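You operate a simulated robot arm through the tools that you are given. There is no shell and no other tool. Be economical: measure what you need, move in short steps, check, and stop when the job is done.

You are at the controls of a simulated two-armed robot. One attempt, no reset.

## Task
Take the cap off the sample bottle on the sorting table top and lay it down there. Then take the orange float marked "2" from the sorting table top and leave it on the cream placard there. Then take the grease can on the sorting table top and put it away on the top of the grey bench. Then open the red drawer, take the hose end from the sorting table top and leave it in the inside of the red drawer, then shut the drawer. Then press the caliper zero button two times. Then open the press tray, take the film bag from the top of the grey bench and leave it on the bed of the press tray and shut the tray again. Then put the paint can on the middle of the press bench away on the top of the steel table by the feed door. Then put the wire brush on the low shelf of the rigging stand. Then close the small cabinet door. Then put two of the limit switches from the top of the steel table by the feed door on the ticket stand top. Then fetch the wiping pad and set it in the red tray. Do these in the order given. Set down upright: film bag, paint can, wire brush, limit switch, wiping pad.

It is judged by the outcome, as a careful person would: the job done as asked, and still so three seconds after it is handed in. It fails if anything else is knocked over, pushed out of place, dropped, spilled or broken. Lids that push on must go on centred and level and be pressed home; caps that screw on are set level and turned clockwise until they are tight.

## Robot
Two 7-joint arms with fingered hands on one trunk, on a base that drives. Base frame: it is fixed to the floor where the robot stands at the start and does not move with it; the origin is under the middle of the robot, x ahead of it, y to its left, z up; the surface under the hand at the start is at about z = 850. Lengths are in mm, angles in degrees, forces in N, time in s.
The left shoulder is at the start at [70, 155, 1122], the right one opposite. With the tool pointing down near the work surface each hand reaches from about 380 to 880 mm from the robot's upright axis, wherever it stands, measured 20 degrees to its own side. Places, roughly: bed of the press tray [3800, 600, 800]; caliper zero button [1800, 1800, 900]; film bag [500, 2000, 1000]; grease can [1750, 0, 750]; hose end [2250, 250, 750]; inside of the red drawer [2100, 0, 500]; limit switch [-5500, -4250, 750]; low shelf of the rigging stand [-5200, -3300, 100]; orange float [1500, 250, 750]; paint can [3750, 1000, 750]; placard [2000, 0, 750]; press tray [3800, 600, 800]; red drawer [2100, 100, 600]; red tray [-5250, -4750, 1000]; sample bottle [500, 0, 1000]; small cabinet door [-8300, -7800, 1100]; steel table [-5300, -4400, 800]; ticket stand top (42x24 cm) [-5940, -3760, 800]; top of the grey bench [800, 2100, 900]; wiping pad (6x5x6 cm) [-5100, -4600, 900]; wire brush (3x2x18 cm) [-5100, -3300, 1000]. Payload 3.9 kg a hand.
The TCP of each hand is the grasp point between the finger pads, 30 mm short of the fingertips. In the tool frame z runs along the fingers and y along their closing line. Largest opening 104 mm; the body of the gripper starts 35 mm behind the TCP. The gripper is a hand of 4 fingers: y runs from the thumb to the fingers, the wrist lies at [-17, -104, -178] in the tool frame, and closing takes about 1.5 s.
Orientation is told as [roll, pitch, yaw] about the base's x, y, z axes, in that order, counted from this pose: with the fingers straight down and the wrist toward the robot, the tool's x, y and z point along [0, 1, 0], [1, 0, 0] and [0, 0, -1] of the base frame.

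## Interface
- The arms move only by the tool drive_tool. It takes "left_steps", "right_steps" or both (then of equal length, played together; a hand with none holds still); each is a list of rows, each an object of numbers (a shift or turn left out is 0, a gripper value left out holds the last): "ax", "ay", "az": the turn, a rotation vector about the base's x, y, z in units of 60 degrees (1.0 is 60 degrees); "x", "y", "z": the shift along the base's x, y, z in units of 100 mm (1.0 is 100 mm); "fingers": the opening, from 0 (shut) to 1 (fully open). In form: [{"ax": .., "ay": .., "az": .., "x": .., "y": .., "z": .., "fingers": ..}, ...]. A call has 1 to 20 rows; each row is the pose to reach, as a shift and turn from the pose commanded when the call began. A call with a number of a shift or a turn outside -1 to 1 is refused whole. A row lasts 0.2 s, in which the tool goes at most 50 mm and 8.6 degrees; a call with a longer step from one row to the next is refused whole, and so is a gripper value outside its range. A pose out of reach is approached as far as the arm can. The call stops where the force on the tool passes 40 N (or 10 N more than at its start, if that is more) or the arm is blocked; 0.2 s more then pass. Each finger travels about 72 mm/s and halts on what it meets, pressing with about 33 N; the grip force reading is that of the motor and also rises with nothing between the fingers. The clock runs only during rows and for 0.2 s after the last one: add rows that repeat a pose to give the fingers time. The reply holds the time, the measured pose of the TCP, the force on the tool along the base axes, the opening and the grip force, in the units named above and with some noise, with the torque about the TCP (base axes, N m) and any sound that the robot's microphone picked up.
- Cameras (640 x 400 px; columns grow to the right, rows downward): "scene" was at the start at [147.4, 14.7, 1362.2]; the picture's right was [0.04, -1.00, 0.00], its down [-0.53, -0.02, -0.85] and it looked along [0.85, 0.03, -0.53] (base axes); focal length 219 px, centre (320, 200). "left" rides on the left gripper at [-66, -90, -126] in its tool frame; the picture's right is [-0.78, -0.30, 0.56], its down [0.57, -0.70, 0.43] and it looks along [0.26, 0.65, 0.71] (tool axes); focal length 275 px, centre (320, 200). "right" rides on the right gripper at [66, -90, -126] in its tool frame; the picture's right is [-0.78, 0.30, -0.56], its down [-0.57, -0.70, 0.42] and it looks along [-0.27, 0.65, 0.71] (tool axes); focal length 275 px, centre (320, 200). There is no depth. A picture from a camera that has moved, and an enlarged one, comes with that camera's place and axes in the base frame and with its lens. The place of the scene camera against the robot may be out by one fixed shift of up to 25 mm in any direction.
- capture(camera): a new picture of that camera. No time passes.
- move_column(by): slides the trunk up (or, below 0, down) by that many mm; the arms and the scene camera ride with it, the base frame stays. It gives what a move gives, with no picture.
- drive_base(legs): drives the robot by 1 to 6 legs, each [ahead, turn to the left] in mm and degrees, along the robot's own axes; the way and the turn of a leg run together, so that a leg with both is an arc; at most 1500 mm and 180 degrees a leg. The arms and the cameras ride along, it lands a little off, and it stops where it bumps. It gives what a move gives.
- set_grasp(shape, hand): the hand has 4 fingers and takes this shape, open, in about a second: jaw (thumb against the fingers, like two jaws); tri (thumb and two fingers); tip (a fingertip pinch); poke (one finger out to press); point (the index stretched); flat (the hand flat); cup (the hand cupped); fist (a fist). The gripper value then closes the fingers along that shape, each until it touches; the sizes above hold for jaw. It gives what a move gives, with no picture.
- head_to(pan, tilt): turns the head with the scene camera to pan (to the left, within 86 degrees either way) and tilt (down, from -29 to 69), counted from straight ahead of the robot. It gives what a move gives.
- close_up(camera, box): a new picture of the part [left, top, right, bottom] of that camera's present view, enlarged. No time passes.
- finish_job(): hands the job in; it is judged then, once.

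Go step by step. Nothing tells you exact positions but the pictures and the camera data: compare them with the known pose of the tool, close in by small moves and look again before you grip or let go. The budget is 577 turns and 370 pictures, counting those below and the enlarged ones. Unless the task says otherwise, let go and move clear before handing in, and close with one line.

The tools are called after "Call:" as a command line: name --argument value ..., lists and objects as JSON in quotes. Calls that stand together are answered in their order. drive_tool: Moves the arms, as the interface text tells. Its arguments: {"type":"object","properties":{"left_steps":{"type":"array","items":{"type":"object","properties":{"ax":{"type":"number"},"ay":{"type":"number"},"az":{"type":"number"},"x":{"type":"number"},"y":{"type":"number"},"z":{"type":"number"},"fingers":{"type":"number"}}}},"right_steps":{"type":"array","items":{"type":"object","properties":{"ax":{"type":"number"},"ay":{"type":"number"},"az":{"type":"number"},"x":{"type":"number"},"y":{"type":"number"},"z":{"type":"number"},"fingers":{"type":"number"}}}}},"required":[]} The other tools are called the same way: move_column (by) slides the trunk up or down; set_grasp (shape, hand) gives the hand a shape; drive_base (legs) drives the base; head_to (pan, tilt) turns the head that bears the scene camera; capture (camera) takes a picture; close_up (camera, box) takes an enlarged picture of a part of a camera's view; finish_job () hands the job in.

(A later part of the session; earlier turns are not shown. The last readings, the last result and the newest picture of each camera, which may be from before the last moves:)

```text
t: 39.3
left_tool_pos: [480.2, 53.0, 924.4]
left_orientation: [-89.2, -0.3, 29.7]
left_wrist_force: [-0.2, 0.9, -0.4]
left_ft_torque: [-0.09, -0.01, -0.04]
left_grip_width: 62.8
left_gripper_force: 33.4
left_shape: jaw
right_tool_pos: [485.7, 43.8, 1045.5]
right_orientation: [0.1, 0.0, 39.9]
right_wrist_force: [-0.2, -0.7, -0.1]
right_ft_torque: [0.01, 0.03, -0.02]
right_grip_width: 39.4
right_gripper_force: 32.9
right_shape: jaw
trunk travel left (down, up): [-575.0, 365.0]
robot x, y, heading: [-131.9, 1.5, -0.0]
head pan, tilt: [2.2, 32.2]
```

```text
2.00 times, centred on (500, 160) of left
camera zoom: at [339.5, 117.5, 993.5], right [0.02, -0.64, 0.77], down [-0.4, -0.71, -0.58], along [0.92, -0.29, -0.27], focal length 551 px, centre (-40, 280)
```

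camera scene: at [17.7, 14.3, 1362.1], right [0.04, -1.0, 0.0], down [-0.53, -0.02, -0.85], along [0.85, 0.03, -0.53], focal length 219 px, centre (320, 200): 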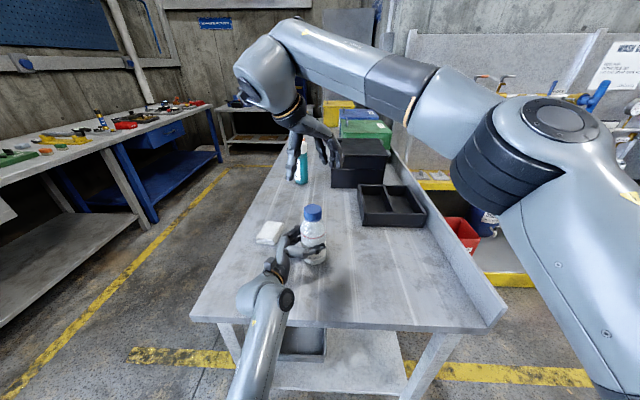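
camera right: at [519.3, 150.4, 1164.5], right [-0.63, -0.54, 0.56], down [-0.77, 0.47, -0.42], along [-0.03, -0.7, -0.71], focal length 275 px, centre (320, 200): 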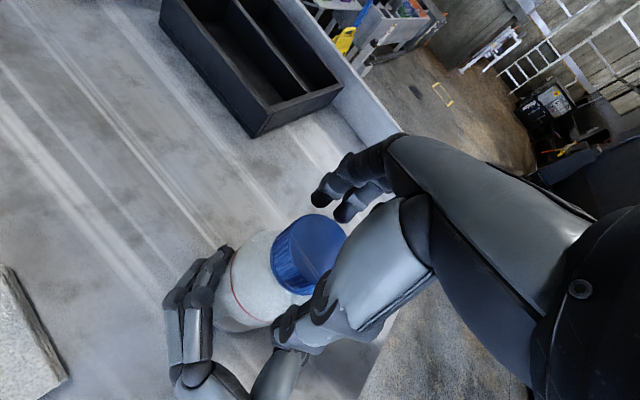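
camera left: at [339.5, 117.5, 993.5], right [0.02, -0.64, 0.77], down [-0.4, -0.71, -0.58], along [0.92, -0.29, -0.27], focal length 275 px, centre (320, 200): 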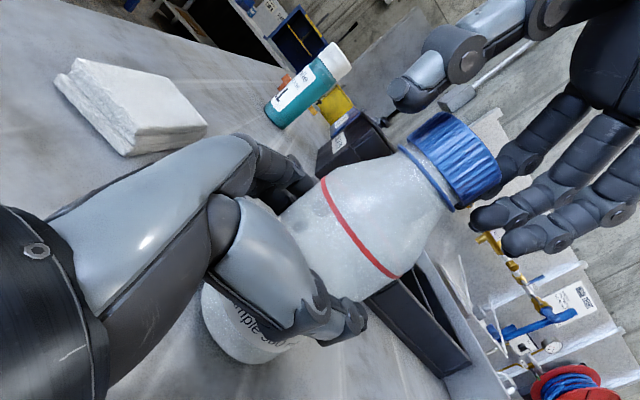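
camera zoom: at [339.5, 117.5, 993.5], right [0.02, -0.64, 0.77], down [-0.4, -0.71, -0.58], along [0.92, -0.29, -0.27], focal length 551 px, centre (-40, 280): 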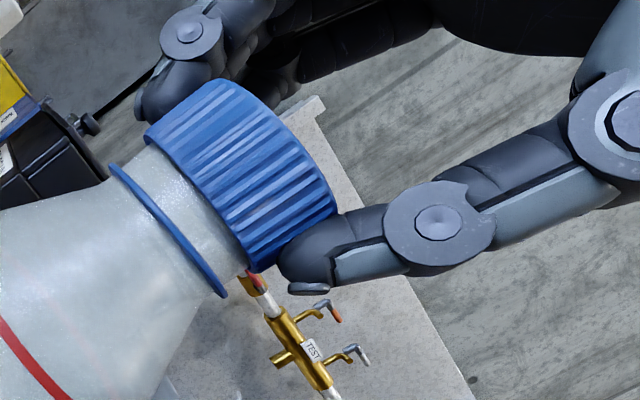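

The forces are now near zero, so it is probably off the thread. I'll lift gently and watch the force.

Call:
drive_tool --right_steps '[{"z": 0.03}, {"z": 0.06}, {"z": 0.1}, {"z": 0.1}]'

Call:
close_up --camera "left" --box '[360, 60, 640, 260]'

```text
t: 40.3
left_tool_pos: [481.1, 53.4, 925.3]
left_orientation: [-89.2, -0.2, 29.9]
left_wrist_force: [0.0, 0.4, -0.1]
left_ft_torque: [-0.07, -0.04, -0.01]
left_grip_width: 63.0
left_gripper_force: 33.2
left_shape: jaw
right_tool_pos: [486.8, 43.5, 1057.5]
right_orientation: [0.0, 0.0, 39.9]
right_wrist_force: [0.7, -1.5, -0.9]
right_ft_torque: [0.0, -0.02, -0.01]
right_grip_width: 39.1
right_gripper_force: 33.0
right_shape: jaw
trunk travel left (down, up): [-575.0, 365.0]
robot x, y, heading: [-124.7, 0.1, 0.1]
head pan, tilt: [2.2, 32.2]
```

```text
2.00 times, centred on (500, 160) of left
camera zoom: at [339.5, 117.5, 993.5], right [0.02, -0.64, 0.77], down [-0.4, -0.71, -0.58], along [0.92, -0.29, -0.27], focal length 551 px, centre (-40, 280)
```

zoom: 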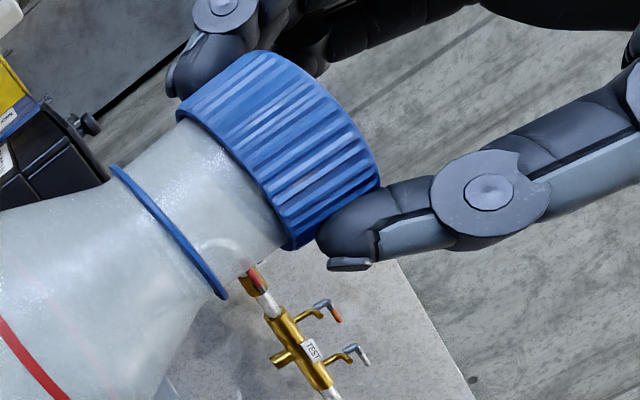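

The cap is off. I'll lift it clear and carry it to the free area to the right of the bottle, around [440, -110].

Call:
drive_tool --right_steps '[{"z": 0.3}, {"z": 0.6}, {"z": 0.6, "y": -0.3, "az": -0.13}, {"z": 0.6, "y": -0.6, "az": -0.26}, {"z": 0.6, "y": -1, "az": -0.39}, {"z": 0.4, "y": -1, "x": -0.2, "az": -0.52}, {"z": 0.1, "y": -1, "x": -0.4, "az": -0.65}, {"z": 0.1, "y": -1, "x": -0.4, "az": -0.65}]'

Call:
drive_tool --right_steps '[{"y": -0.3}, {"y": -0.55, "z": -0.3}, {"y": -0.55, "z": -0.7}, {"y": -0.55, "z": -1}, {"y": -0.55, "z": -1}]'

Call:
capture --camera "scene"

Call:
capture --camera "right"

```text
t: 42.1
left_tool_pos: [480.5, 52.5, 924.7]
left_orientation: [-89.1, -0.2, 29.9]
left_wrist_force: [0.4, 0.0, 0.5]
left_ft_torque: [0.01, 0.01, -0.02]
left_grip_width: 62.8
left_gripper_force: 33.1
left_shape: jaw
right_tool_pos: [444.7, -56.3, 1066.3]
right_orientation: [0.0, 0.1, 0.7]
right_wrist_force: [-0.2, -0.4, -0.4]
right_ft_torque: [-0.01, -0.02, 0.02]
right_grip_width: 39.2
right_gripper_force: 32.4
right_shape: jaw
trunk travel left (down, up): [-575.0, 365.0]
robot x, y, heading: [-128.7, 2.1, 0.0]
head pan, tilt: [2.2, 32.2]
```

```text
t: 43.3
left_tool_pos: [480.6, 53.4, 925.2]
left_orientation: [-89.2, -0.3, 29.7]
left_wrist_force: [0.3, 0.8, -0.5]
left_ft_torque: [-0.02, 0.01, 0.01]
left_grip_width: 62.8
left_gripper_force: 33.0
left_shape: jaw
right_tool_pos: [447.2, -109.5, 966.4]
right_orientation: [0.0, 0.0, 0.9]
right_wrist_force: [0.0, 0.3, -0.8]
right_ft_torque: [-0.02, -0.02, 0.0]
right_grip_width: 39.3
right_gripper_force: 32.9
right_shape: jaw
trunk travel left (down, up): [-575.0, 365.0]
robot x, y, heading: [-131.5, 4.6, -0.1]
head pan, tilt: [2.2, 32.2]
```

```text
335 pictures are left
camera scene: at [17.5, 14.9, 1362.2], right [0.04, -1.0, 0.0], down [-0.53, -0.02, -0.85], along [0.85, 0.03, -0.53], focal length 219 px, centre (320, 200)
```

scene: 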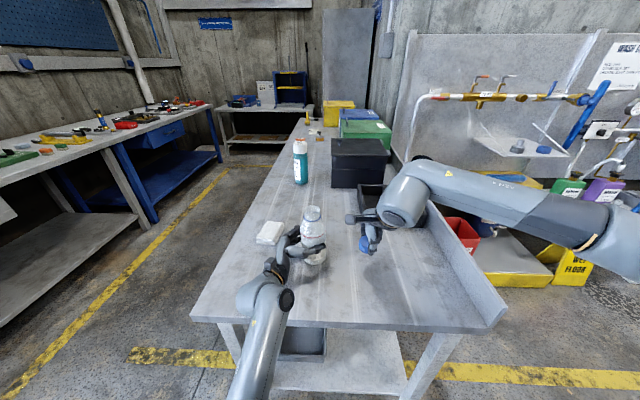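

```text
334 pictures are left
camera right: at [355.7, -45.1, 1091.8], right [0.31, -0.77, 0.56], down [-0.69, -0.58, -0.42], along [0.65, -0.25, -0.71], focal length 275 px, centre (320, 200)
```

right: 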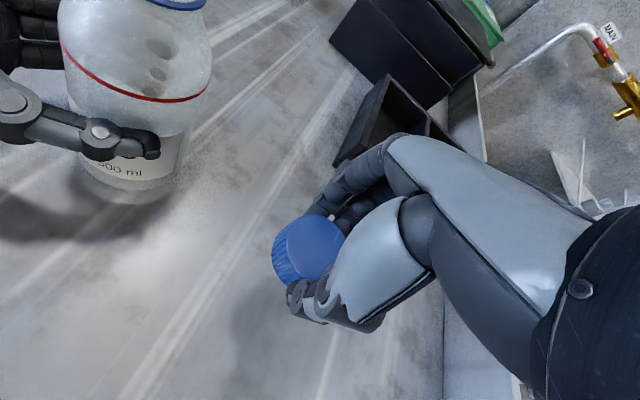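

Clear spot. I'll lower the cap carefully.

Call:
drive_tool --right_steps '[{"z": -0.3}, {"z": -0.6}, {"z": -0.72}, {"z": -0.78}, {"z": -0.78}]'

Call:
drive_tool --right_steps '[{"z": -0.02}, {"z": -0.04}, {"z": -0.06}, {"z": -0.08}, {"z": -0.08}]'

Call:
capture --camera "right"

```text
t: 44.5
left_tool_pos: [480.7, 52.4, 924.7]
left_orientation: [-89.2, -0.3, 29.8]
left_wrist_force: [-0.4, -0.5, -0.4]
left_ft_torque: [-0.01, -0.01, -0.01]
left_grip_width: 62.7
left_gripper_force: 33.9
left_shape: jaw
right_tool_pos: [445.4, -111.3, 888.8]
right_orientation: [0.0, 0.1, 0.9]
right_wrist_force: [-0.4, -0.6, -0.4]
right_ft_torque: [0.01, 0.0, 0.0]
right_grip_width: 39.1
right_gripper_force: 32.9
right_shape: jaw
trunk travel left (down, up): [-575.0, 365.0]
robot x, y, heading: [-130.5, 1.3, 0.1]
head pan, tilt: [2.2, 32.2]
```

```text
t: 45.7
left_tool_pos: [479.3, 53.1, 926.2]
left_orientation: [-89.3, -0.3, 29.9]
left_wrist_force: [0.7, 0.5, -1.5]
left_ft_torque: [0.01, 0.01, -0.01]
left_grip_width: 62.9
left_gripper_force: 33.2
left_shape: jaw
right_tool_pos: [446.9, -110.7, 881.2]
right_orientation: [0.0, -0.2, 0.9]
right_wrist_force: [1.5, -1.6, 10.7]
right_ft_torque: [0.01, -0.02, -0.02]
right_grip_width: 39.6
right_gripper_force: 32.9
right_shape: jaw
trunk travel left (down, up): [-575.0, 365.0]
robot x, y, heading: [-127.3, 2.7, -0.1]
head pan, tilt: [2.2, 32.2]
```

```text
333 pictures are left
camera right: at [355.6, -46.0, 1008.1], right [0.31, -0.77, 0.56], down [-0.69, -0.58, -0.43], along [0.65, -0.25, -0.71], focal length 275 px, centre (320, 200)
```

right: 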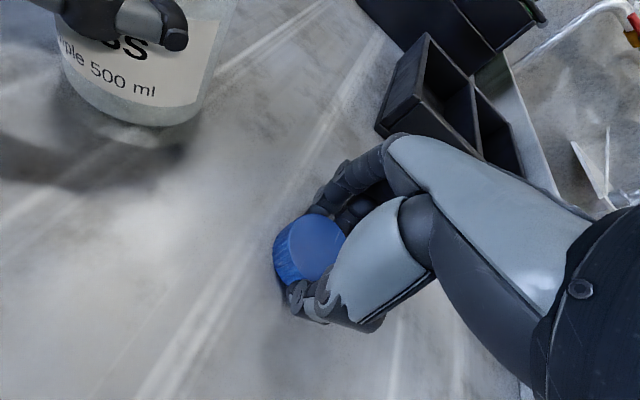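

The cap has contacted the table (10.7 N). I'll release both hands, the left one backing out along its approach line.

Call:
drive_tool --right_steps '[{"fingers": 0.5}, {"fingers": 0.7}, {"fingers": 0.9}, {"fingers": 0.9}, {"z": 0.3}, {"z": 0.6}, {"z": 0.9}, {"z": 1.0}]' --left_steps '[{"fingers": 0.75}, {"fingers": 0.9}, {"fingers": 1}, {"fingers": 1}, {"fingers": 1}, {"fingers": 1}, {"fingers": 1}, {"fingers": 1}]'

Call:
capture --camera "left"

Call:
capture --camera "right"

```text
t: 47.5
left_tool_pos: [480.8, 52.9, 924.6]
left_orientation: [-89.2, -0.4, 29.8]
left_wrist_force: [-0.1, 0.1, -0.5]
left_ft_torque: [-0.02, 0.0, -0.02]
left_grip_width: 103.8
left_gripper_force: 0.1
left_shape: jaw
right_tool_pos: [447.3, -111.0, 983.3]
right_orientation: [0.0, 0.0, 0.9]
right_wrist_force: [0.0, 0.2, 0.8]
right_ft_torque: [0.03, -0.02, 0.0]
right_grip_width: 93.7
right_gripper_force: 0.1
right_shape: jaw
trunk travel left (down, up): [-575.0, 365.0]
robot x, y, heading: [-132.5, 0.2, -0.2]
head pan, tilt: [2.2, 32.2]
```

```text
332 pictures are left
camera left: at [339.4, 117.4, 993.5], right [0.02, -0.64, 0.77], down [-0.4, -0.71, -0.58], along [0.92, -0.29, -0.27], focal length 275 px, centre (320, 200)
```

left: 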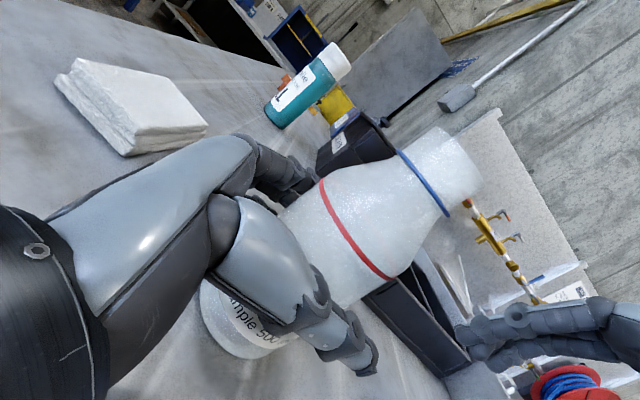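

```text
331 pictures are left
camera right: at [356.7, -46.3, 1106.9], right [0.31, -0.77, 0.56], down [-0.69, -0.58, -0.42], along [0.65, -0.25, -0.71], focal length 275 px, centre (320, 200)
```

right: 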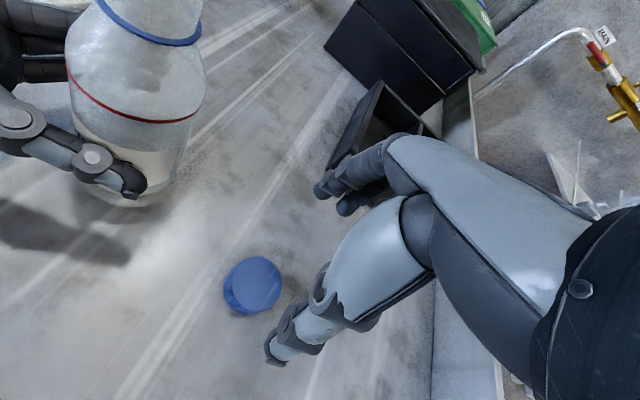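

Cap and bottle both stand free. I'll retreat the left hand and look further along the table.

Call:
drive_tool --left_steps '[{"x": -0.1, "y": 0.17}, {"x": -0.3, "y": 0.52}, {"x": -0.5, "y": 0.87}, {"x": -0.57, "y": 1}, {"x": -0.57, "y": 1, "z": 0.4}, {"x": -0.57, "y": 1, "z": 0.8}, {"x": -0.57, "y": 1, "z": 1}]' --right_steps '[{"z": 0.4}, {"z": 0.8}, {"z": 1}, {"z": 1}, {"z": 1}, {"z": 1}, {"z": 1}]'

Call:
head_to --pan 0 --tilt 20

Call:
capture --camera "scene"

Call:
close_up --camera "scene" --box '[240, 60, 440, 200]'

```text
t: 49.1
left_tool_pos: [424.5, 150.5, 1028.8]
left_orientation: [-90.1, 0.2, 29.8]
left_wrist_force: [-0.3, -1.1, 0.6]
left_ft_torque: [-0.03, -0.02, 0.01]
left_grip_width: 103.6
left_gripper_force: 0.2
left_shape: jaw
right_tool_pos: [447.5, -111.0, 1080.1]
right_orientation: [0.0, 0.0, 0.8]
right_wrist_force: [0.3, -0.6, -0.3]
right_ft_torque: [0.01, -0.03, -0.01]
right_grip_width: 93.3
right_gripper_force: 0.0
right_shape: jaw
trunk travel left (down, up): [-575.0, 365.0]
robot x, y, heading: [-132.6, 2.0, 0.1]
head pan, tilt: [2.2, 32.2]
```

```text
t: 49.8
left_tool_pos: [423.5, 151.8, 1028.5]
left_orientation: [-90.0, 0.0, 29.8]
left_wrist_force: [-0.1, 0.0, -0.4]
left_ft_torque: [0.03, 0.02, -0.06]
left_grip_width: 103.7
left_gripper_force: 0.1
left_shape: jaw
right_tool_pos: [448.0, -111.6, 1080.2]
right_orientation: [0.0, 0.0, 1.0]
right_wrist_force: [-0.1, 0.2, 0.7]
right_ft_torque: [0.0, -0.01, -0.02]
right_grip_width: 93.2
right_gripper_force: 0.1
right_shape: jaw
trunk travel left (down, up): [-575.0, 365.0]
robot x, y, heading: [-129.3, 3.4, -0.1]
head pan, tilt: [0.0, 20.0]
```

```text
330 pictures are left
camera scene: at [21.2, 11.1, 1381.6], right [0.0, -1.0, 0.0], down [-0.34, 0.0, -0.94], along [0.94, 0.0, -0.34], focal length 219 px, centre (320, 200)
```

scene: 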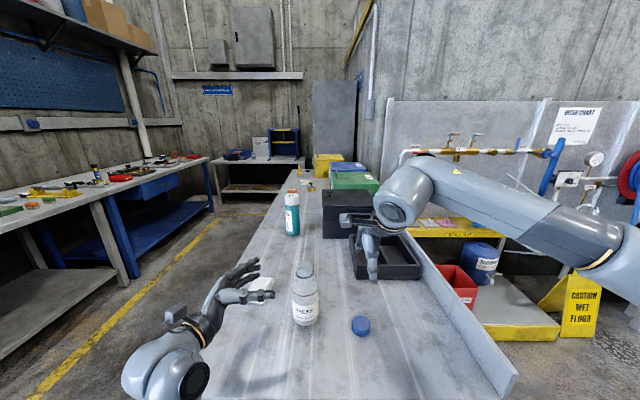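

```text
2.86 times, centred on (340, 130) of scene
camera zoom: at [21.2, 11.1, 1381.6], right [0.0, -1.0, 0.0], down [-0.34, 0.0, -0.94], along [0.94, 0.0, -0.34], focal length 626 px, centre (263, 400)
```

zoom: 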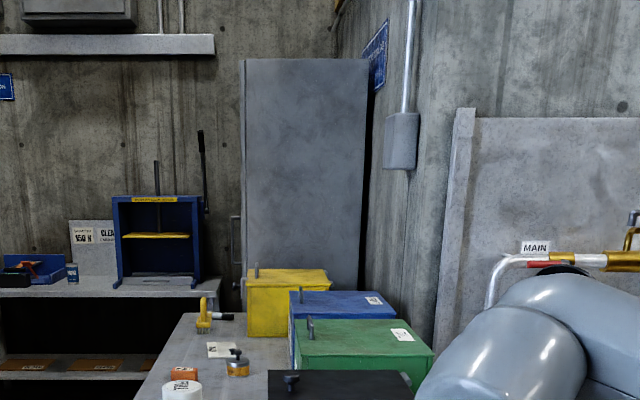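

Cap job done. The table runs along x (y about -330 to 330), and the aisle to its left is free, so I'll tuck the left hand back, raise the trunk and drive up the aisle.

Call:
drive_tool --left_steps '[{"az": -0.14, "z": 0.3, "y": 0.1}, {"az": -0.28, "z": 0.6, "y": 0.3}, {"az": -0.42, "z": 0.8, "y": 0.5}, {"az": -0.5, "z": 1, "y": 0.7}, {"az": -0.5, "z": 1, "y": 0.9}]'

Call:
drive_tool --left_steps '[{"ax": 0.14}, {"ax": 0.28}, {"ax": 0.42}, {"ax": 0.56}, {"ax": 0.7}, {"ax": 0.84}, {"ax": 0.98}]' --right_steps '[{"z": 0.3}, {"z": 0.6}, {"z": 0.9}, {"z": 1}, {"z": 1, "x": -0.3}, {"z": 1, "x": -0.5}, {"z": 1, "x": -0.7}]'

Call:
drive_tool --left_steps '[{"ax": 0.14}, {"ax": 0.28}, {"ax": 0.42}, {"ax": 0.52}, {"ax": 0.52}]'

Call:
move_column --by 100

Call:
head_to --pan 80 --tilt 30

Call:
capture --camera "scene"

```text
t: 51.0
left_tool_pos: [423.2, 240.6, 1128.8]
left_orientation: [-90.0, -0.1, -0.2]
left_wrist_force: [-0.5, 0.3, 0.7]
left_ft_torque: [0.0, 0.0, -0.03]
left_grip_width: 103.9
left_gripper_force: 0.1
left_shape: jaw
right_tool_pos: [446.1, -110.6, 1081.2]
right_orientation: [0.0, 0.0, 0.9]
right_wrist_force: [0.3, 0.4, 0.3]
right_ft_torque: [0.01, -0.01, 0.03]
right_grip_width: 93.2
right_gripper_force: 0.0
right_shape: jaw
trunk travel left (down, up): [-575.0, 365.0]
robot x, y, heading: [-129.8, -0.7, -0.2]
head pan, tilt: [0.0, 20.0]
```

```text
t: 52.6
left_tool_pos: [423.3, 240.4, 1128.3]
left_orientation: [-31.2, 0.2, -0.1]
left_wrist_force: [-0.1, 0.2, 0.1]
left_ft_torque: [0.01, -0.02, 0.03]
left_grip_width: 103.9
left_gripper_force: 0.0
left_shape: jaw
right_tool_pos: [376.1, -112.2, 1180.5]
right_orientation: [0.0, 0.0, 0.8]
right_wrist_force: [0.3, 0.3, -0.3]
right_ft_torque: [-0.01, 0.01, 0.0]
right_grip_width: 93.6
right_gripper_force: 0.1
right_shape: jaw
trunk travel left (down, up): [-575.0, 365.0]
robot x, y, heading: [-130.2, 1.7, -0.0]
head pan, tilt: [0.0, 20.0]
```

```text
t: 53.8
left_tool_pos: [422.5, 240.6, 1129.0]
left_orientation: [-0.1, 0.2, 0.1]
left_wrist_force: [-0.4, 0.5, -0.5]
left_ft_torque: [0.03, -0.02, 0.0]
left_grip_width: 104.0
left_gripper_force: 0.1
left_shape: jaw
right_tool_pos: [376.2, -110.2, 1180.5]
right_orientation: [-0.1, 0.0, 0.9]
right_wrist_force: [-1.2, -0.4, 0.8]
right_ft_torque: [0.01, -0.01, -0.01]
right_grip_width: 93.6
right_gripper_force: 0.0
right_shape: jaw
trunk travel left (down, up): [-575.0, 365.0]
robot x, y, heading: [-128.4, -2.0, -0.4]
head pan, tilt: [0.0, 20.0]
```

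```text
t: 55.1
left_tool_pos: [423.5, 240.8, 1228.2]
left_orientation: [0.0, 0.3, 0.1]
left_wrist_force: [0.5, 0.4, -0.1]
left_ft_torque: [0.02, 0.06, -0.05]
left_grip_width: 103.8
left_gripper_force: 0.1
left_shape: jaw
right_tool_pos: [376.4, -111.0, 1280.4]
right_orientation: [-0.1, 0.1, 0.9]
right_wrist_force: [0.1, 0.3, -1.1]
right_ft_torque: [0.01, 0.0, 0.04]
right_grip_width: 93.6
right_gripper_force: 0.0
right_shape: jaw
trunk travel left (down, up): [-675.0, 265.0]
robot x, y, heading: [-127.5, 1.8, -0.1]
head pan, tilt: [0.0, 20.0]
```

```text
t: 56.7
left_tool_pos: [422.1, 240.5, 1227.8]
left_orientation: [0.0, 0.2, 0.1]
left_wrist_force: [0.0, -0.2, 0.2]
left_ft_torque: [0.03, 0.01, -0.01]
left_grip_width: 103.7
left_gripper_force: 0.0
left_shape: jaw
right_tool_pos: [375.9, -111.0, 1280.5]
right_orientation: [0.0, 0.1, 0.9]
right_wrist_force: [-0.1, 0.7, -0.4]
right_ft_torque: [0.01, -0.01, 0.01]
right_grip_width: 93.5
right_gripper_force: 0.0
right_shape: jaw
trunk travel left (down, up): [-675.0, 265.0]
robot x, y, heading: [-127.8, 3.5, 0.0]
head pan, tilt: [80.0, 30.0]
```

```text
328 pictures are left
camera scene: at [-56.0, 100.3, 1465.6], right [0.98, -0.18, 0.0], down [-0.09, -0.49, -0.87], along [0.15, 0.85, -0.5], focal length 219 px, centre (320, 200)
```

scene: 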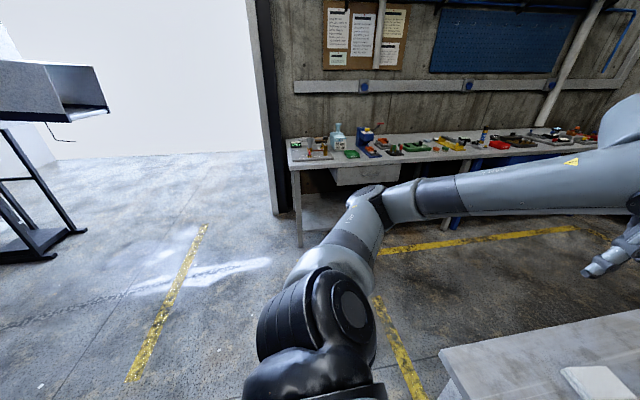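

The aisle between the table and the grey bench (front edge y≈1740) is wide. I'll drive to about [1450, 850] and face the table.

Call:
drive_base --legs '[[0, 90], [880, 0], [0, -90], [1500, 0], [150, 0], [0, -90]]'

Call:
head_to --pan 0 --tilt 40

Call:
capture --camera "scene"

```text
t: 80.8
left_tool_pos: [1769.4, 355.9, 1229.2]
left_orientation: [0.1, 0.1, -88.5]
left_wrist_force: [-1.1, 0.7, 0.0]
left_ft_torque: [0.01, -0.02, 0.0]
left_grip_width: 103.9
left_gripper_force: 0.0
left_shape: jaw
right_tool_pos: [1418.0, 395.1, 1280.1]
right_orientation: [0.0, 0.0, -87.7]
right_wrist_force: [-0.2, 0.3, 0.3]
right_ft_torque: [0.0, 0.0, 0.01]
right_grip_width: 93.2
right_gripper_force: 0.1
right_shape: jaw
trunk travel left (down, up): [-675.0, 265.0]
robot x, y, heading: [1517.3, 904.1, -88.7]
head pan, tilt: [80.0, 30.0]
```

```text
t: 82.3
left_tool_pos: [1771.0, 356.7, 1226.8]
left_orientation: [0.0, 0.2, -88.5]
left_wrist_force: [-0.2, -0.9, -0.3]
left_ft_torque: [0.0, -0.03, -0.02]
left_grip_width: 103.6
left_gripper_force: 0.2
left_shape: jaw
right_tool_pos: [1419.4, 395.5, 1280.9]
right_orientation: [0.0, 0.0, -87.7]
right_wrist_force: [0.5, -0.2, 0.4]
right_ft_torque: [0.01, 0.0, -0.01]
right_grip_width: 93.2
right_gripper_force: 0.0
right_shape: jaw
trunk travel left (down, up): [-675.0, 265.0]
robot x, y, heading: [1518.4, 900.3, -88.6]
head pan, tilt: [0.0, 40.0]
```

```text
327 pictures are left
camera scene: at [1529.0, 778.8, 1450.2], right [-1.0, -0.02, 0.0], down [-0.01, 0.64, -0.77], along [0.02, -0.77, -0.64], focal length 219 px, centre (320, 200)
```

scene: 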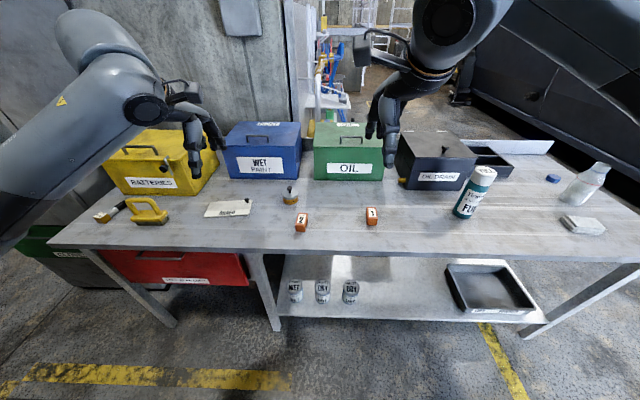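

Call:
close_up --camera "scene" --box '[80, 140, 400, 320]'

Call:
close_up --camera "scene" --box '[190, 170, 390, 250]'

```text
2.00 times, centred on (240, 230) of scene
camera zoom: at [1529.0, 778.8, 1450.2], right [-1.0, -0.02, 0.0], down [-0.01, 0.64, -0.77], along [0.02, -0.77, -0.64], focal length 438 px, centre (480, 140)
```

zoom: 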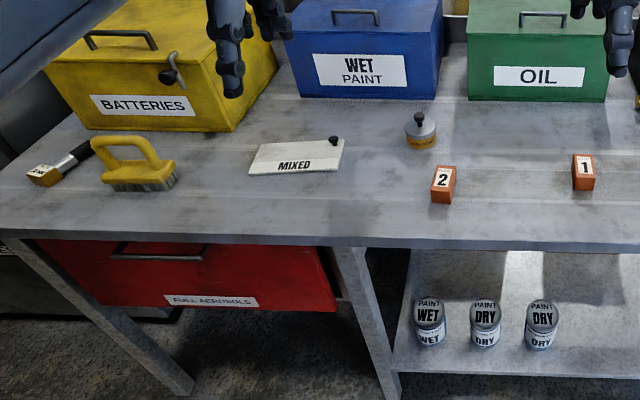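

```text
3.20 times, centred on (290, 210) of scene
camera zoom: at [1529.0, 778.8, 1450.2], right [-1.0, -0.02, 0.0], down [-0.01, 0.64, -0.77], along [0.02, -0.77, -0.64], focal length 702 px, centre (416, 168)
```

zoom: 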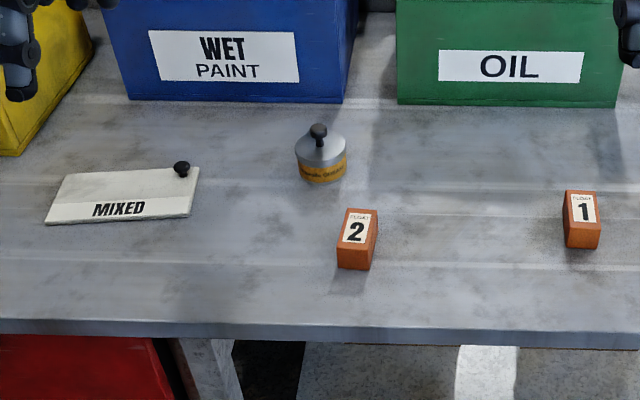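

Float "2" is at about [1612, 220], the placard "MIXED" at [1919, 124], the grease can at [1668, 100], and the red drawer's front is at y≈300 near x=2130. I'll shift the base to about [1780, 790].

Call:
drive_base --legs '[[0, 88.6], [260, 0], [0, -90], [110, 0]]'

Call:
capture --camera "scene"

Call:
capture --camera "right"

```text
t: 92.6
left_tool_pos: [2025.6, 248.5, 1231.0]
left_orientation: [0.0, -0.1, -89.1]
left_wrist_force: [-0.1, 0.0, -1.0]
left_ft_torque: [-0.03, 0.02, -0.04]
left_grip_width: 103.8
left_gripper_force: 0.0
left_shape: jaw
right_tool_pos: [1674.2, 291.1, 1282.2]
right_orientation: [0.0, -0.3, -88.4]
right_wrist_force: [0.8, 0.2, 0.4]
right_ft_torque: [-0.01, -0.02, -0.01]
right_grip_width: 93.4
right_gripper_force: 0.1
right_shape: jaw
trunk travel left (down, up): [-675.0, 265.0]
robot x, y, heading: [1779.6, 792.9, -89.3]
head pan, tilt: [0.0, 40.0]
```

```text
324 pictures are left
camera scene: at [1788.6, 674.3, 1450.8], right [-1.0, -0.01, 0.0], down [-0.01, 0.64, -0.77], along [0.01, -0.77, -0.64], focal length 219 px, centre (320, 200)
```

scene: 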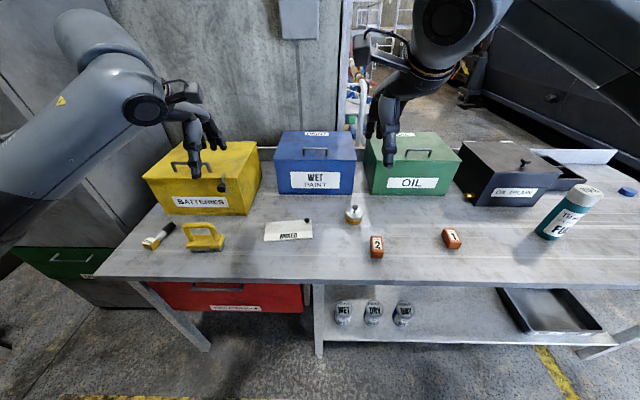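

```text
323 pictures are left
camera right: at [1737.9, 383.6, 1408.0], right [-0.77, -0.32, 0.56], down [-0.59, 0.68, -0.43], along [-0.25, -0.66, -0.71], focal length 275 px, centre (320, 200)
```

right: 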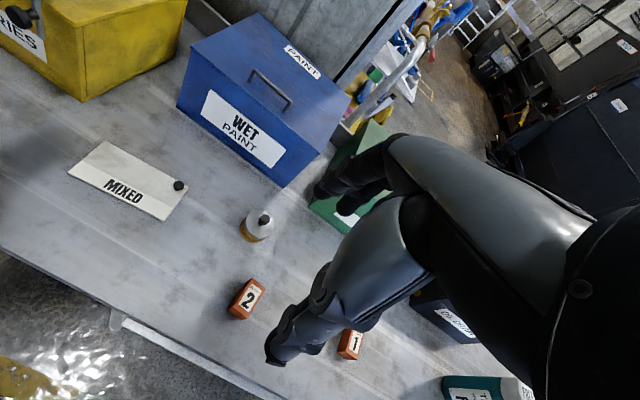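

Call:
close_up --camera "right" --box '[60, 120, 300, 330]'

Call:
close_up --camera "scene" --box '[250, 190, 410, 280]'

```text
1.90 times, centred on (180, 225) of right
camera zoom: at [1737.9, 383.6, 1408.0], right [-0.77, -0.32, 0.56], down [-0.59, 0.68, -0.43], along [-0.25, -0.66, -0.71], focal length 524 px, centre (587, 152)
```

zoom: 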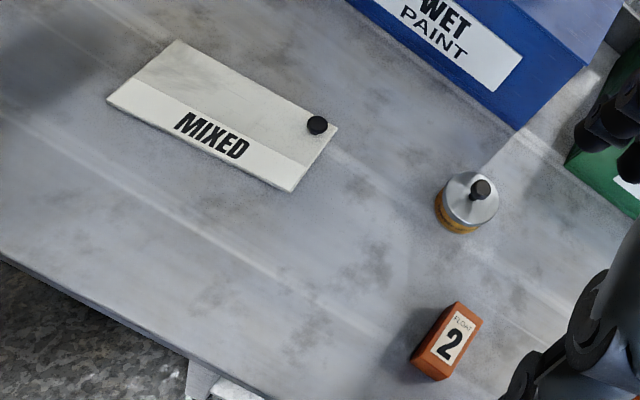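

```text
4.00 times, centred on (330, 235) of scene
camera zoom: at [1788.6, 674.3, 1450.8], right [-1.0, -0.01, 0.0], down [-0.01, 0.64, -0.77], along [0.01, -0.77, -0.64], focal length 877 px, centre (280, 60)
```

zoom: 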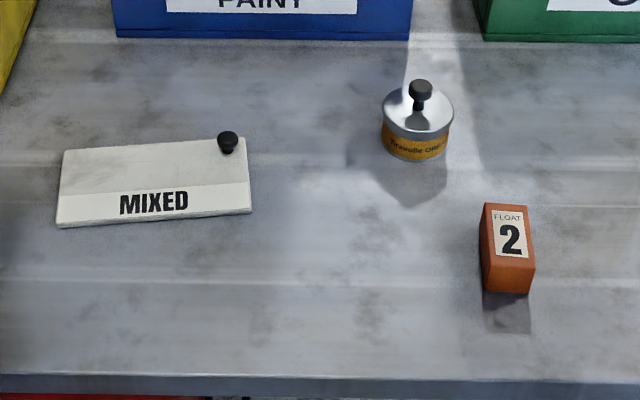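

The float is a block about 40×65×40 at [1605, 211] with its long side along y. I'll grip it along y with the right hand, and come over it first.

Call:
drive_tool --right_steps '[{"x": -0.3, "y": -0.3}, {"x": -0.6, "y": -0.6, "z": -0.2}, {"x": -0.69, "y": -0.8, "z": -0.6}, {"x": -0.69, "y": -0.8, "z": -1}, {"x": -0.69, "y": -0.8, "z": -1}]'

Call:
drive_tool --right_steps '[{"z": -0.4}, {"z": -0.8}, {"z": -1}, {"z": -1}]'

Call:
capture --camera "right"

```text
t: 93.8
left_tool_pos: [2025.5, 243.3, 1228.1]
left_orientation: [0.0, 0.0, -89.2]
left_wrist_force: [0.6, -0.4, -0.1]
left_ft_torque: [-0.01, 0.01, 0.0]
left_grip_width: 103.8
left_gripper_force: 0.1
left_shape: jaw
right_tool_pos: [1604.3, 207.5, 1180.7]
right_orientation: [0.0, 0.0, -88.5]
right_wrist_force: [-0.4, 0.4, -0.3]
right_ft_torque: [0.0, 0.0, 0.0]
right_grip_width: 93.1
right_gripper_force: 0.0
right_shape: jaw
trunk travel left (down, up): [-675.0, 265.0]
robot x, y, heading: [1781.6, 795.7, -89.5]
head pan, tilt: [0.0, 40.0]
```

```text
t: 94.8
left_tool_pos: [2025.8, 244.8, 1227.8]
left_orientation: [0.0, 0.0, -89.1]
left_wrist_force: [1.2, 0.5, -0.7]
left_ft_torque: [0.04, -0.02, -0.02]
left_grip_width: 103.9
left_gripper_force: 0.1
left_shape: jaw
right_tool_pos: [1603.8, 206.6, 1081.1]
right_orientation: [0.0, -0.2, -88.4]
right_wrist_force: [-0.3, -0.8, 0.1]
right_ft_torque: [0.0, 0.02, 0.01]
right_grip_width: 93.5
right_gripper_force: 0.1
right_shape: jaw
trunk travel left (down, up): [-675.0, 265.0]
robot x, y, heading: [1777.9, 794.5, -89.3]
head pan, tilt: [0.0, 40.0]
```

```text
320 pictures are left
camera right: at [1668.6, 299.0, 1205.7], right [-0.77, -0.32, 0.56], down [-0.59, 0.68, -0.43], along [-0.25, -0.66, -0.71], focal length 275 px, centre (320, 200)
```

right: 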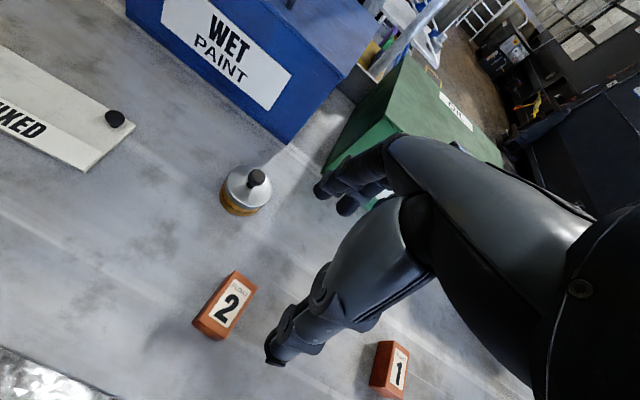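

Aligned well. I'll descend and check once before the last part.

Call:
drive_tool --right_steps '[{"z": -0.4, "x": 0.02}, {"z": -0.8, "x": 0.02}, {"z": -1, "x": 0.02}, {"z": -1, "x": 0.02, "fingers": 1}, {"z": -1, "x": 0.02}]'

Call:
capture --camera "right"

```text
t: 96.0
left_tool_pos: [2026.6, 243.8, 1228.8]
left_orientation: [0.0, 0.1, -89.3]
left_wrist_force: [0.3, -0.6, 0.4]
left_ft_torque: [-0.01, -0.01, 0.01]
left_grip_width: 104.0
left_gripper_force: 0.0
left_shape: jaw
right_tool_pos: [1607.0, 206.6, 980.4]
right_orientation: [-0.1, 0.1, -88.3]
right_wrist_force: [0.1, -0.5, 0.6]
right_ft_torque: [0.03, 0.02, -0.01]
right_grip_width: 103.6
right_gripper_force: 0.1
right_shape: jaw
trunk travel left (down, up): [-675.0, 265.0]
robot x, y, heading: [1779.2, 793.7, -89.7]
head pan, tilt: [0.0, 40.0]
```

```text
319 pictures are left
camera right: at [1671.2, 298.3, 1106.3], right [-0.77, -0.32, 0.56], down [-0.59, 0.68, -0.42], along [-0.25, -0.66, -0.71], focal length 275 px, centre (320, 200)
```

right: 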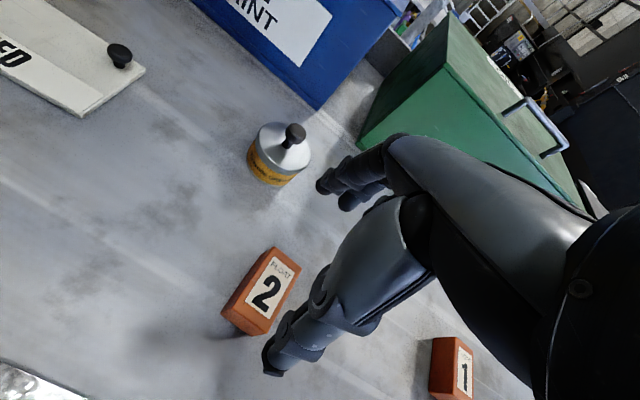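

Call:
drive_tool --right_steps '[{"z": -0.3, "y": 0.05}, {"z": -0.6, "y": 0.05}, {"z": -0.8, "y": 0.05}, {"z": -0.91, "y": 0.05}, {"z": -0.91, "y": 0.05}]'

Call:
capture --camera "right"

```text
t: 97.2
left_tool_pos: [2025.5, 243.6, 1228.3]
left_orientation: [0.1, 0.1, -89.3]
left_wrist_force: [0.9, 0.1, 0.4]
left_ft_torque: [0.04, -0.01, -0.02]
left_grip_width: 103.8
left_gripper_force: 0.1
left_shape: jaw
right_tool_pos: [1606.9, 211.3, 891.0]
right_orientation: [0.0, 0.0, -88.3]
right_wrist_force: [0.7, -0.4, 0.2]
right_ft_torque: [-0.01, 0.03, 0.0]
right_grip_width: 103.8
right_gripper_force: 0.0
right_shape: jaw
trunk travel left (down, up): [-675.0, 265.0]
robot x, y, heading: [1780.5, 797.2, -89.3]
head pan, tilt: [0.0, 40.0]
```

```text
318 pictures are left
camera right: at [1671.5, 303.3, 1014.7], right [-0.77, -0.32, 0.56], down [-0.59, 0.68, -0.42], along [-0.25, -0.66, -0.71], focal length 275 px, centre (320, 200)
```

right: 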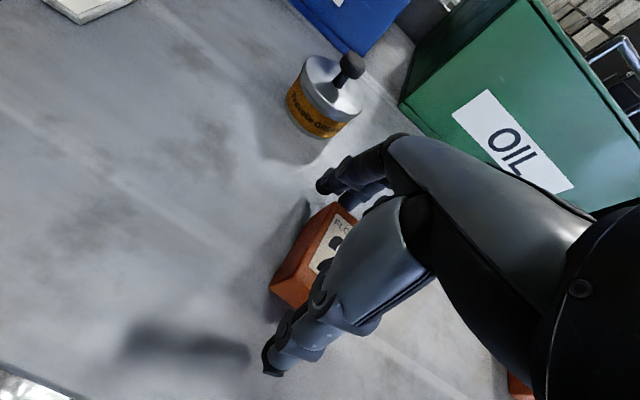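

The float is between the digits and clear of everything else. I'll close and lift.

Call:
drive_tool --right_steps '[{"fingers": 0.85}, {"fingers": 0.7}, {"fingers": 0.55}, {"fingers": 0.4}, {"fingers": 0.3}, {"fingers": 0.3}, {"fingers": 0.3}]'

Call:
drive_tool --right_steps '[{"z": 0.1}, {"z": 0.3}, {"z": 0.6}, {"z": 0.9}, {"z": 0.9}]'

Call:
capture --camera "right"

```text
t: 98.8
left_tool_pos: [2026.7, 243.8, 1228.3]
left_orientation: [0.0, 0.0, -89.2]
left_wrist_force: [-0.6, -1.0, -0.8]
left_ft_torque: [0.0, 0.02, 0.04]
left_grip_width: 103.8
left_gripper_force: 0.1
left_shape: jaw
right_tool_pos: [1606.5, 210.6, 889.3]
right_orientation: [0.1, 0.0, -88.4]
right_wrist_force: [0.3, 0.0, 0.9]
right_ft_torque: [0.02, 0.0, 0.01]
right_grip_width: 53.5
right_gripper_force: 32.4
right_shape: jaw
trunk travel left (down, up): [-675.0, 265.0]
robot x, y, heading: [1779.1, 798.2, -89.5]
head pan, tilt: [0.0, 40.0]
```

```text
t: 100.0
left_tool_pos: [2025.4, 243.0, 1227.7]
left_orientation: [0.0, 0.2, -89.2]
left_wrist_force: [0.2, 0.2, -0.1]
left_ft_torque: [0.02, 0.03, -0.01]
left_grip_width: 103.6
left_gripper_force: 0.1
left_shape: jaw
right_tool_pos: [1606.9, 213.0, 980.9]
right_orientation: [0.0, 0.0, -88.3]
right_wrist_force: [-0.6, 0.4, -0.5]
right_ft_torque: [0.04, -0.03, 0.02]
right_grip_width: 53.4
right_gripper_force: 33.1
right_shape: jaw
trunk travel left (down, up): [-675.0, 265.0]
robot x, y, heading: [1774.1, 796.2, -89.2]
head pan, tilt: [0.0, 40.0]
```

```text
317 pictures are left
camera right: at [1671.1, 303.8, 1106.3], right [-0.77, -0.32, 0.56], down [-0.59, 0.68, -0.42], along [-0.25, -0.66, -0.71], focal length 275 px, centre (320, 200)
```

right: 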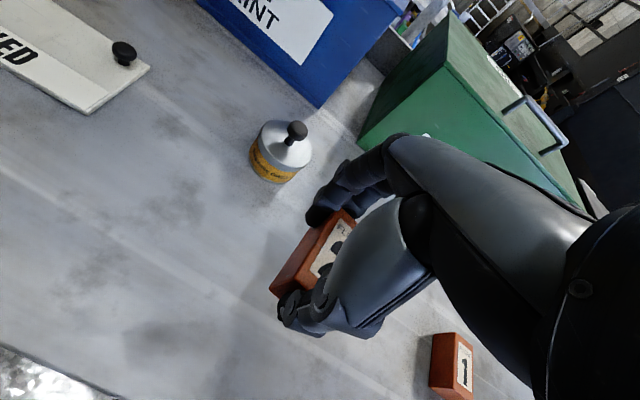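

The float is held. I'll move the left hand out of the way and carry the float over the placard, with a target of about [1918, 128].

Call:
drive_tool --left_steps '[{"x": 0.3, "z": 0.2}, {"x": 0.6, "z": 0.4}, {"x": 1, "z": 0.5}, {"x": 1, "z": 0.5}]' --right_steps '[{"x": 0.2, "z": 0.2}, {"x": 0.5, "z": 0.4}, {"x": 0.9, "z": 0.4}, {"x": 1, "z": 0.4}]'

Call:
drive_tool --right_steps '[{"x": 0.4}, {"x": 0.8, "y": -0.2}, {"x": 1, "y": -0.5}, {"x": 1, "y": -0.83}, {"x": 1, "y": -0.83}]'

Call:
drive_tool --right_steps '[{"x": 0.4}, {"x": 0.8}, {"x": 1}, {"x": 1}]'

Call:
capture --camera "right"

Call:
capture --camera "scene"

```text
t: 101.0
left_tool_pos: [2125.2, 244.7, 1278.9]
left_orientation: [-0.1, 0.2, -89.2]
left_wrist_force: [-0.1, -0.8, 0.5]
left_ft_torque: [-0.02, 0.03, 0.02]
left_grip_width: 103.8
left_gripper_force: 0.1
left_shape: jaw
right_tool_pos: [1707.2, 211.0, 1020.4]
right_orientation: [0.0, 0.0, -88.4]
right_wrist_force: [0.0, -0.1, -0.5]
right_ft_torque: [0.01, 0.01, -0.01]
right_grip_width: 53.1
right_gripper_force: 32.8
right_shape: jaw
trunk travel left (down, up): [-675.0, 265.0]
robot x, y, heading: [1777.3, 796.1, -89.3]
head pan, tilt: [0.0, 40.0]
```

```text
t: 102.2
left_tool_pos: [2124.0, 244.4, 1279.6]
left_orientation: [-0.1, 0.1, -89.1]
left_wrist_force: [0.5, -0.5, -0.6]
left_ft_torque: [0.03, -0.01, 0.0]
left_grip_width: 103.9
left_gripper_force: 0.1
left_shape: jaw
right_tool_pos: [1807.2, 128.0, 1018.7]
right_orientation: [0.0, 0.0, -88.4]
right_wrist_force: [0.1, -0.3, -0.9]
right_ft_torque: [-0.03, 0.0, 0.03]
right_grip_width: 52.9
right_gripper_force: 32.8
right_shape: jaw
trunk travel left (down, up): [-675.0, 265.0]
robot x, y, heading: [1777.2, 794.2, -89.7]
head pan, tilt: [0.0, 40.0]
```

```text
t: 103.2
left_tool_pos: [2125.2, 243.2, 1280.5]
left_orientation: [0.0, 0.2, -89.2]
left_wrist_force: [0.5, -0.2, 0.7]
left_ft_torque: [0.0, -0.03, -0.03]
left_grip_width: 103.6
left_gripper_force: 0.0
left_shape: jaw
right_tool_pos: [1907.7, 128.5, 1019.8]
right_orientation: [0.1, 0.0, -88.4]
right_wrist_force: [0.4, -1.0, -0.2]
right_ft_torque: [0.01, 0.0, 0.0]
right_grip_width: 52.9
right_gripper_force: 32.8
right_shape: jaw
trunk travel left (down, up): [-675.0, 265.0]
robot x, y, heading: [1781.3, 791.1, -89.4]
head pan, tilt: [0.0, 40.0]
```

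```text
316 pictures are left
camera right: at [1971.7, 220.2, 1145.4], right [-0.77, -0.32, 0.56], down [-0.59, 0.68, -0.42], along [-0.25, -0.66, -0.71], focal length 275 px, centre (320, 200)
```

right: 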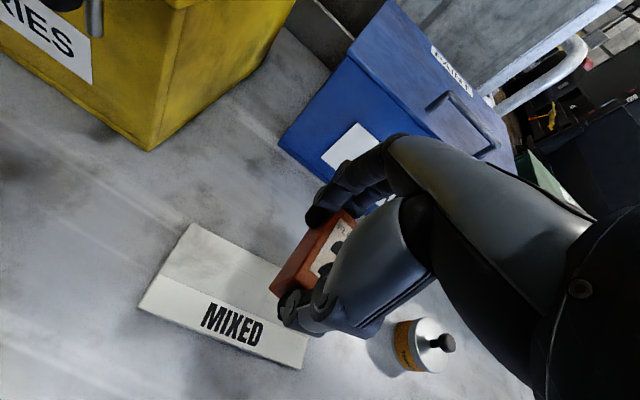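

```text
315 pictures are left
camera scene: at [1788.9, 668.6, 1450.1], right [-1.0, -0.01, 0.0], down [-0.01, 0.64, -0.77], along [0.01, -0.77, -0.64], focal length 219 px, centre (320, 200)
```

scene: 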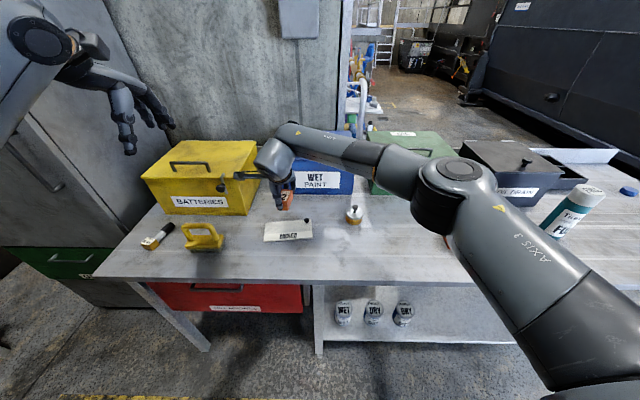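

The placard spans x 1812–1985 and y 75–176. I'll shift 12 mm away from its knob and lower.

Call:
drive_tool --right_steps '[{"x": 0.12, "z": -0.4}, {"x": 0.12, "z": -0.8}, {"x": 0.12, "z": -1}, {"x": 0.12, "z": -1.0}]'

Call:
capture --camera "right"

```text
t: 104.2
left_tool_pos: [2126.6, 244.4, 1278.4]
left_orientation: [-0.1, 0.1, -89.2]
left_wrist_force: [-1.3, 0.0, 0.2]
left_ft_torque: [-0.01, 0.03, 0.0]
left_grip_width: 104.0
left_gripper_force: 0.1
left_shape: jaw
right_tool_pos: [1919.3, 129.1, 917.8]
right_orientation: [0.1, -0.1, -88.4]
right_wrist_force: [0.1, 0.0, -0.8]
right_ft_torque: [-0.01, 0.01, 0.05]
right_grip_width: 52.9
right_gripper_force: 32.8
right_shape: jaw
trunk travel left (down, up): [-675.0, 265.0]
robot x, y, heading: [1777.6, 796.5, -89.4]
head pan, tilt: [0.0, 40.0]
```

```text
314 pictures are left
camera right: at [1984.3, 220.8, 1044.4], right [-0.77, -0.32, 0.56], down [-0.59, 0.68, -0.42], along [-0.25, -0.66, -0.71], focal length 275 px, centre (320, 200)
```

right: 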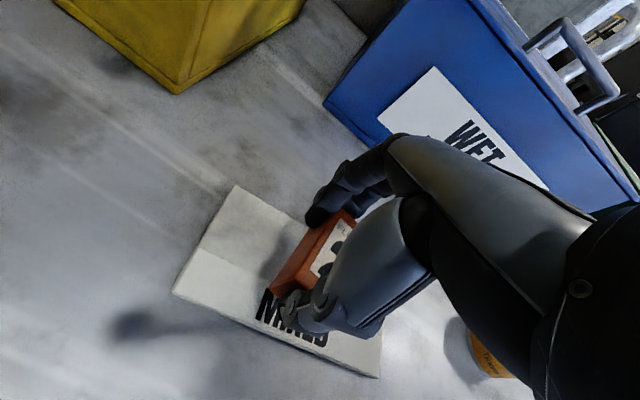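

Call:
drive_tool --right_steps '[{"z": -0.06}, {"z": -0.1}, {"z": -0.13}, {"z": -0.15}, {"z": -0.17}, {"z": -0.18}, {"z": -0.18}]'

```text
t: 105.8
left_tool_pos: [2126.1, 245.5, 1280.1]
left_orientation: [0.0, 0.1, -89.3]
left_wrist_force: [-0.7, 0.5, 0.4]
left_ft_torque: [-0.01, 0.0, 0.01]
left_grip_width: 103.9
left_gripper_force: 0.2
left_shape: jaw
right_tool_pos: [1918.2, 128.1, 900.7]
right_orientation: [0.0, 0.0, -88.4]
right_wrist_force: [0.4, 0.4, -0.8]
right_ft_torque: [0.03, 0.0, 0.0]
right_grip_width: 52.8
right_gripper_force: 33.1
right_shape: jaw
trunk travel left (down, up): [-675.0, 265.0]
robot x, y, heading: [1780.0, 795.0, -89.3]
head pan, tilt: [0.0, 40.0]
```

Call:
drive_tool --right_steps '[{"z": -0.02}, {"z": -0.04}, {"z": -0.06}, {"z": -0.06}]'

Call:
capture --camera "right"

```text
t: 106.8
left_tool_pos: [2125.9, 243.4, 1279.3]
left_orientation: [0.0, 0.1, -89.2]
left_wrist_force: [-0.7, -0.6, 0.1]
left_ft_torque: [-0.04, -0.01, -0.01]
left_grip_width: 103.8
left_gripper_force: 0.0
left_shape: jaw
right_tool_pos: [1918.6, 128.4, 896.1]
right_orientation: [0.0, -0.1, -88.3]
right_wrist_force: [0.5, -0.1, 2.9]
right_ft_torque: [-0.09, 0.07, 0.01]
right_grip_width: 53.0
right_gripper_force: 32.9
right_shape: jaw
trunk travel left (down, up): [-675.0, 265.0]
robot x, y, heading: [1780.8, 792.8, -89.5]
head pan, tilt: [0.0, 40.0]
```

```text
313 pictures are left
camera right: at [1983.5, 220.4, 1021.6], right [-0.77, -0.32, 0.56], down [-0.59, 0.68, -0.43], along [-0.25, -0.66, -0.71], focal length 275 px, centre (320, 200)
```

right: 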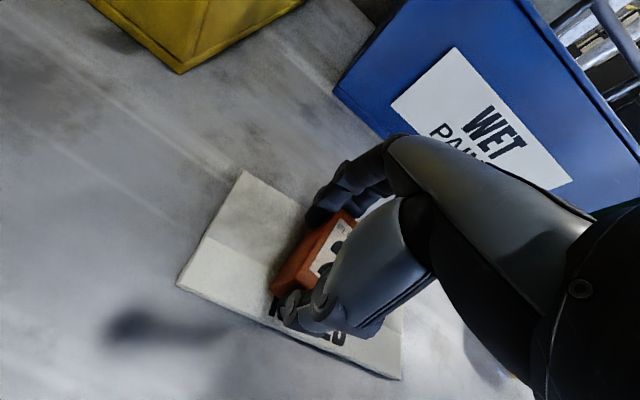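

Touching (2.9 N). I'll release and rise.

Call:
drive_tool --right_steps '[{"fingers": 0.6}, {"fingers": 0.75}, {"fingers": 0.85}, {"fingers": 0.85}, {"z": 0.2}, {"z": 0.5}, {"z": 0.9}, {"z": 1}, {"z": 1}]'

Call:
capture --camera "right"

```text
t: 108.8
left_tool_pos: [2125.9, 244.6, 1280.4]
left_orientation: [0.0, 0.1, -89.2]
left_wrist_force: [0.8, -0.3, 0.8]
left_ft_torque: [-0.02, -0.02, -0.01]
left_grip_width: 104.0
left_gripper_force: 0.2
left_shape: jaw
right_tool_pos: [1920.9, 128.1, 995.7]
right_orientation: [0.0, -0.1, -88.3]
right_wrist_force: [-0.8, 0.5, -0.1]
right_ft_torque: [-0.01, 0.02, 0.03]
right_grip_width: 88.2
right_gripper_force: 0.1
right_shape: jaw
trunk travel left (down, up): [-675.0, 265.0]
robot x, y, heading: [1775.5, 796.8, -89.4]
head pan, tilt: [0.0, 40.0]
```

```text
312 pictures are left
camera right: at [1983.6, 220.6, 1121.6], right [-0.77, -0.32, 0.56], down [-0.59, 0.68, -0.42], along [-0.25, -0.66, -0.71], focal length 275 px, centre (320, 200)
```

right: 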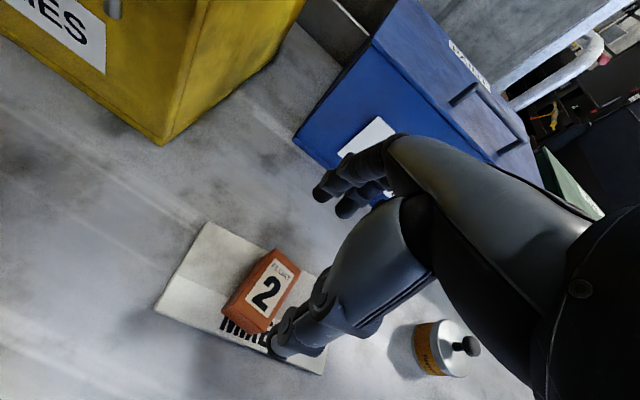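

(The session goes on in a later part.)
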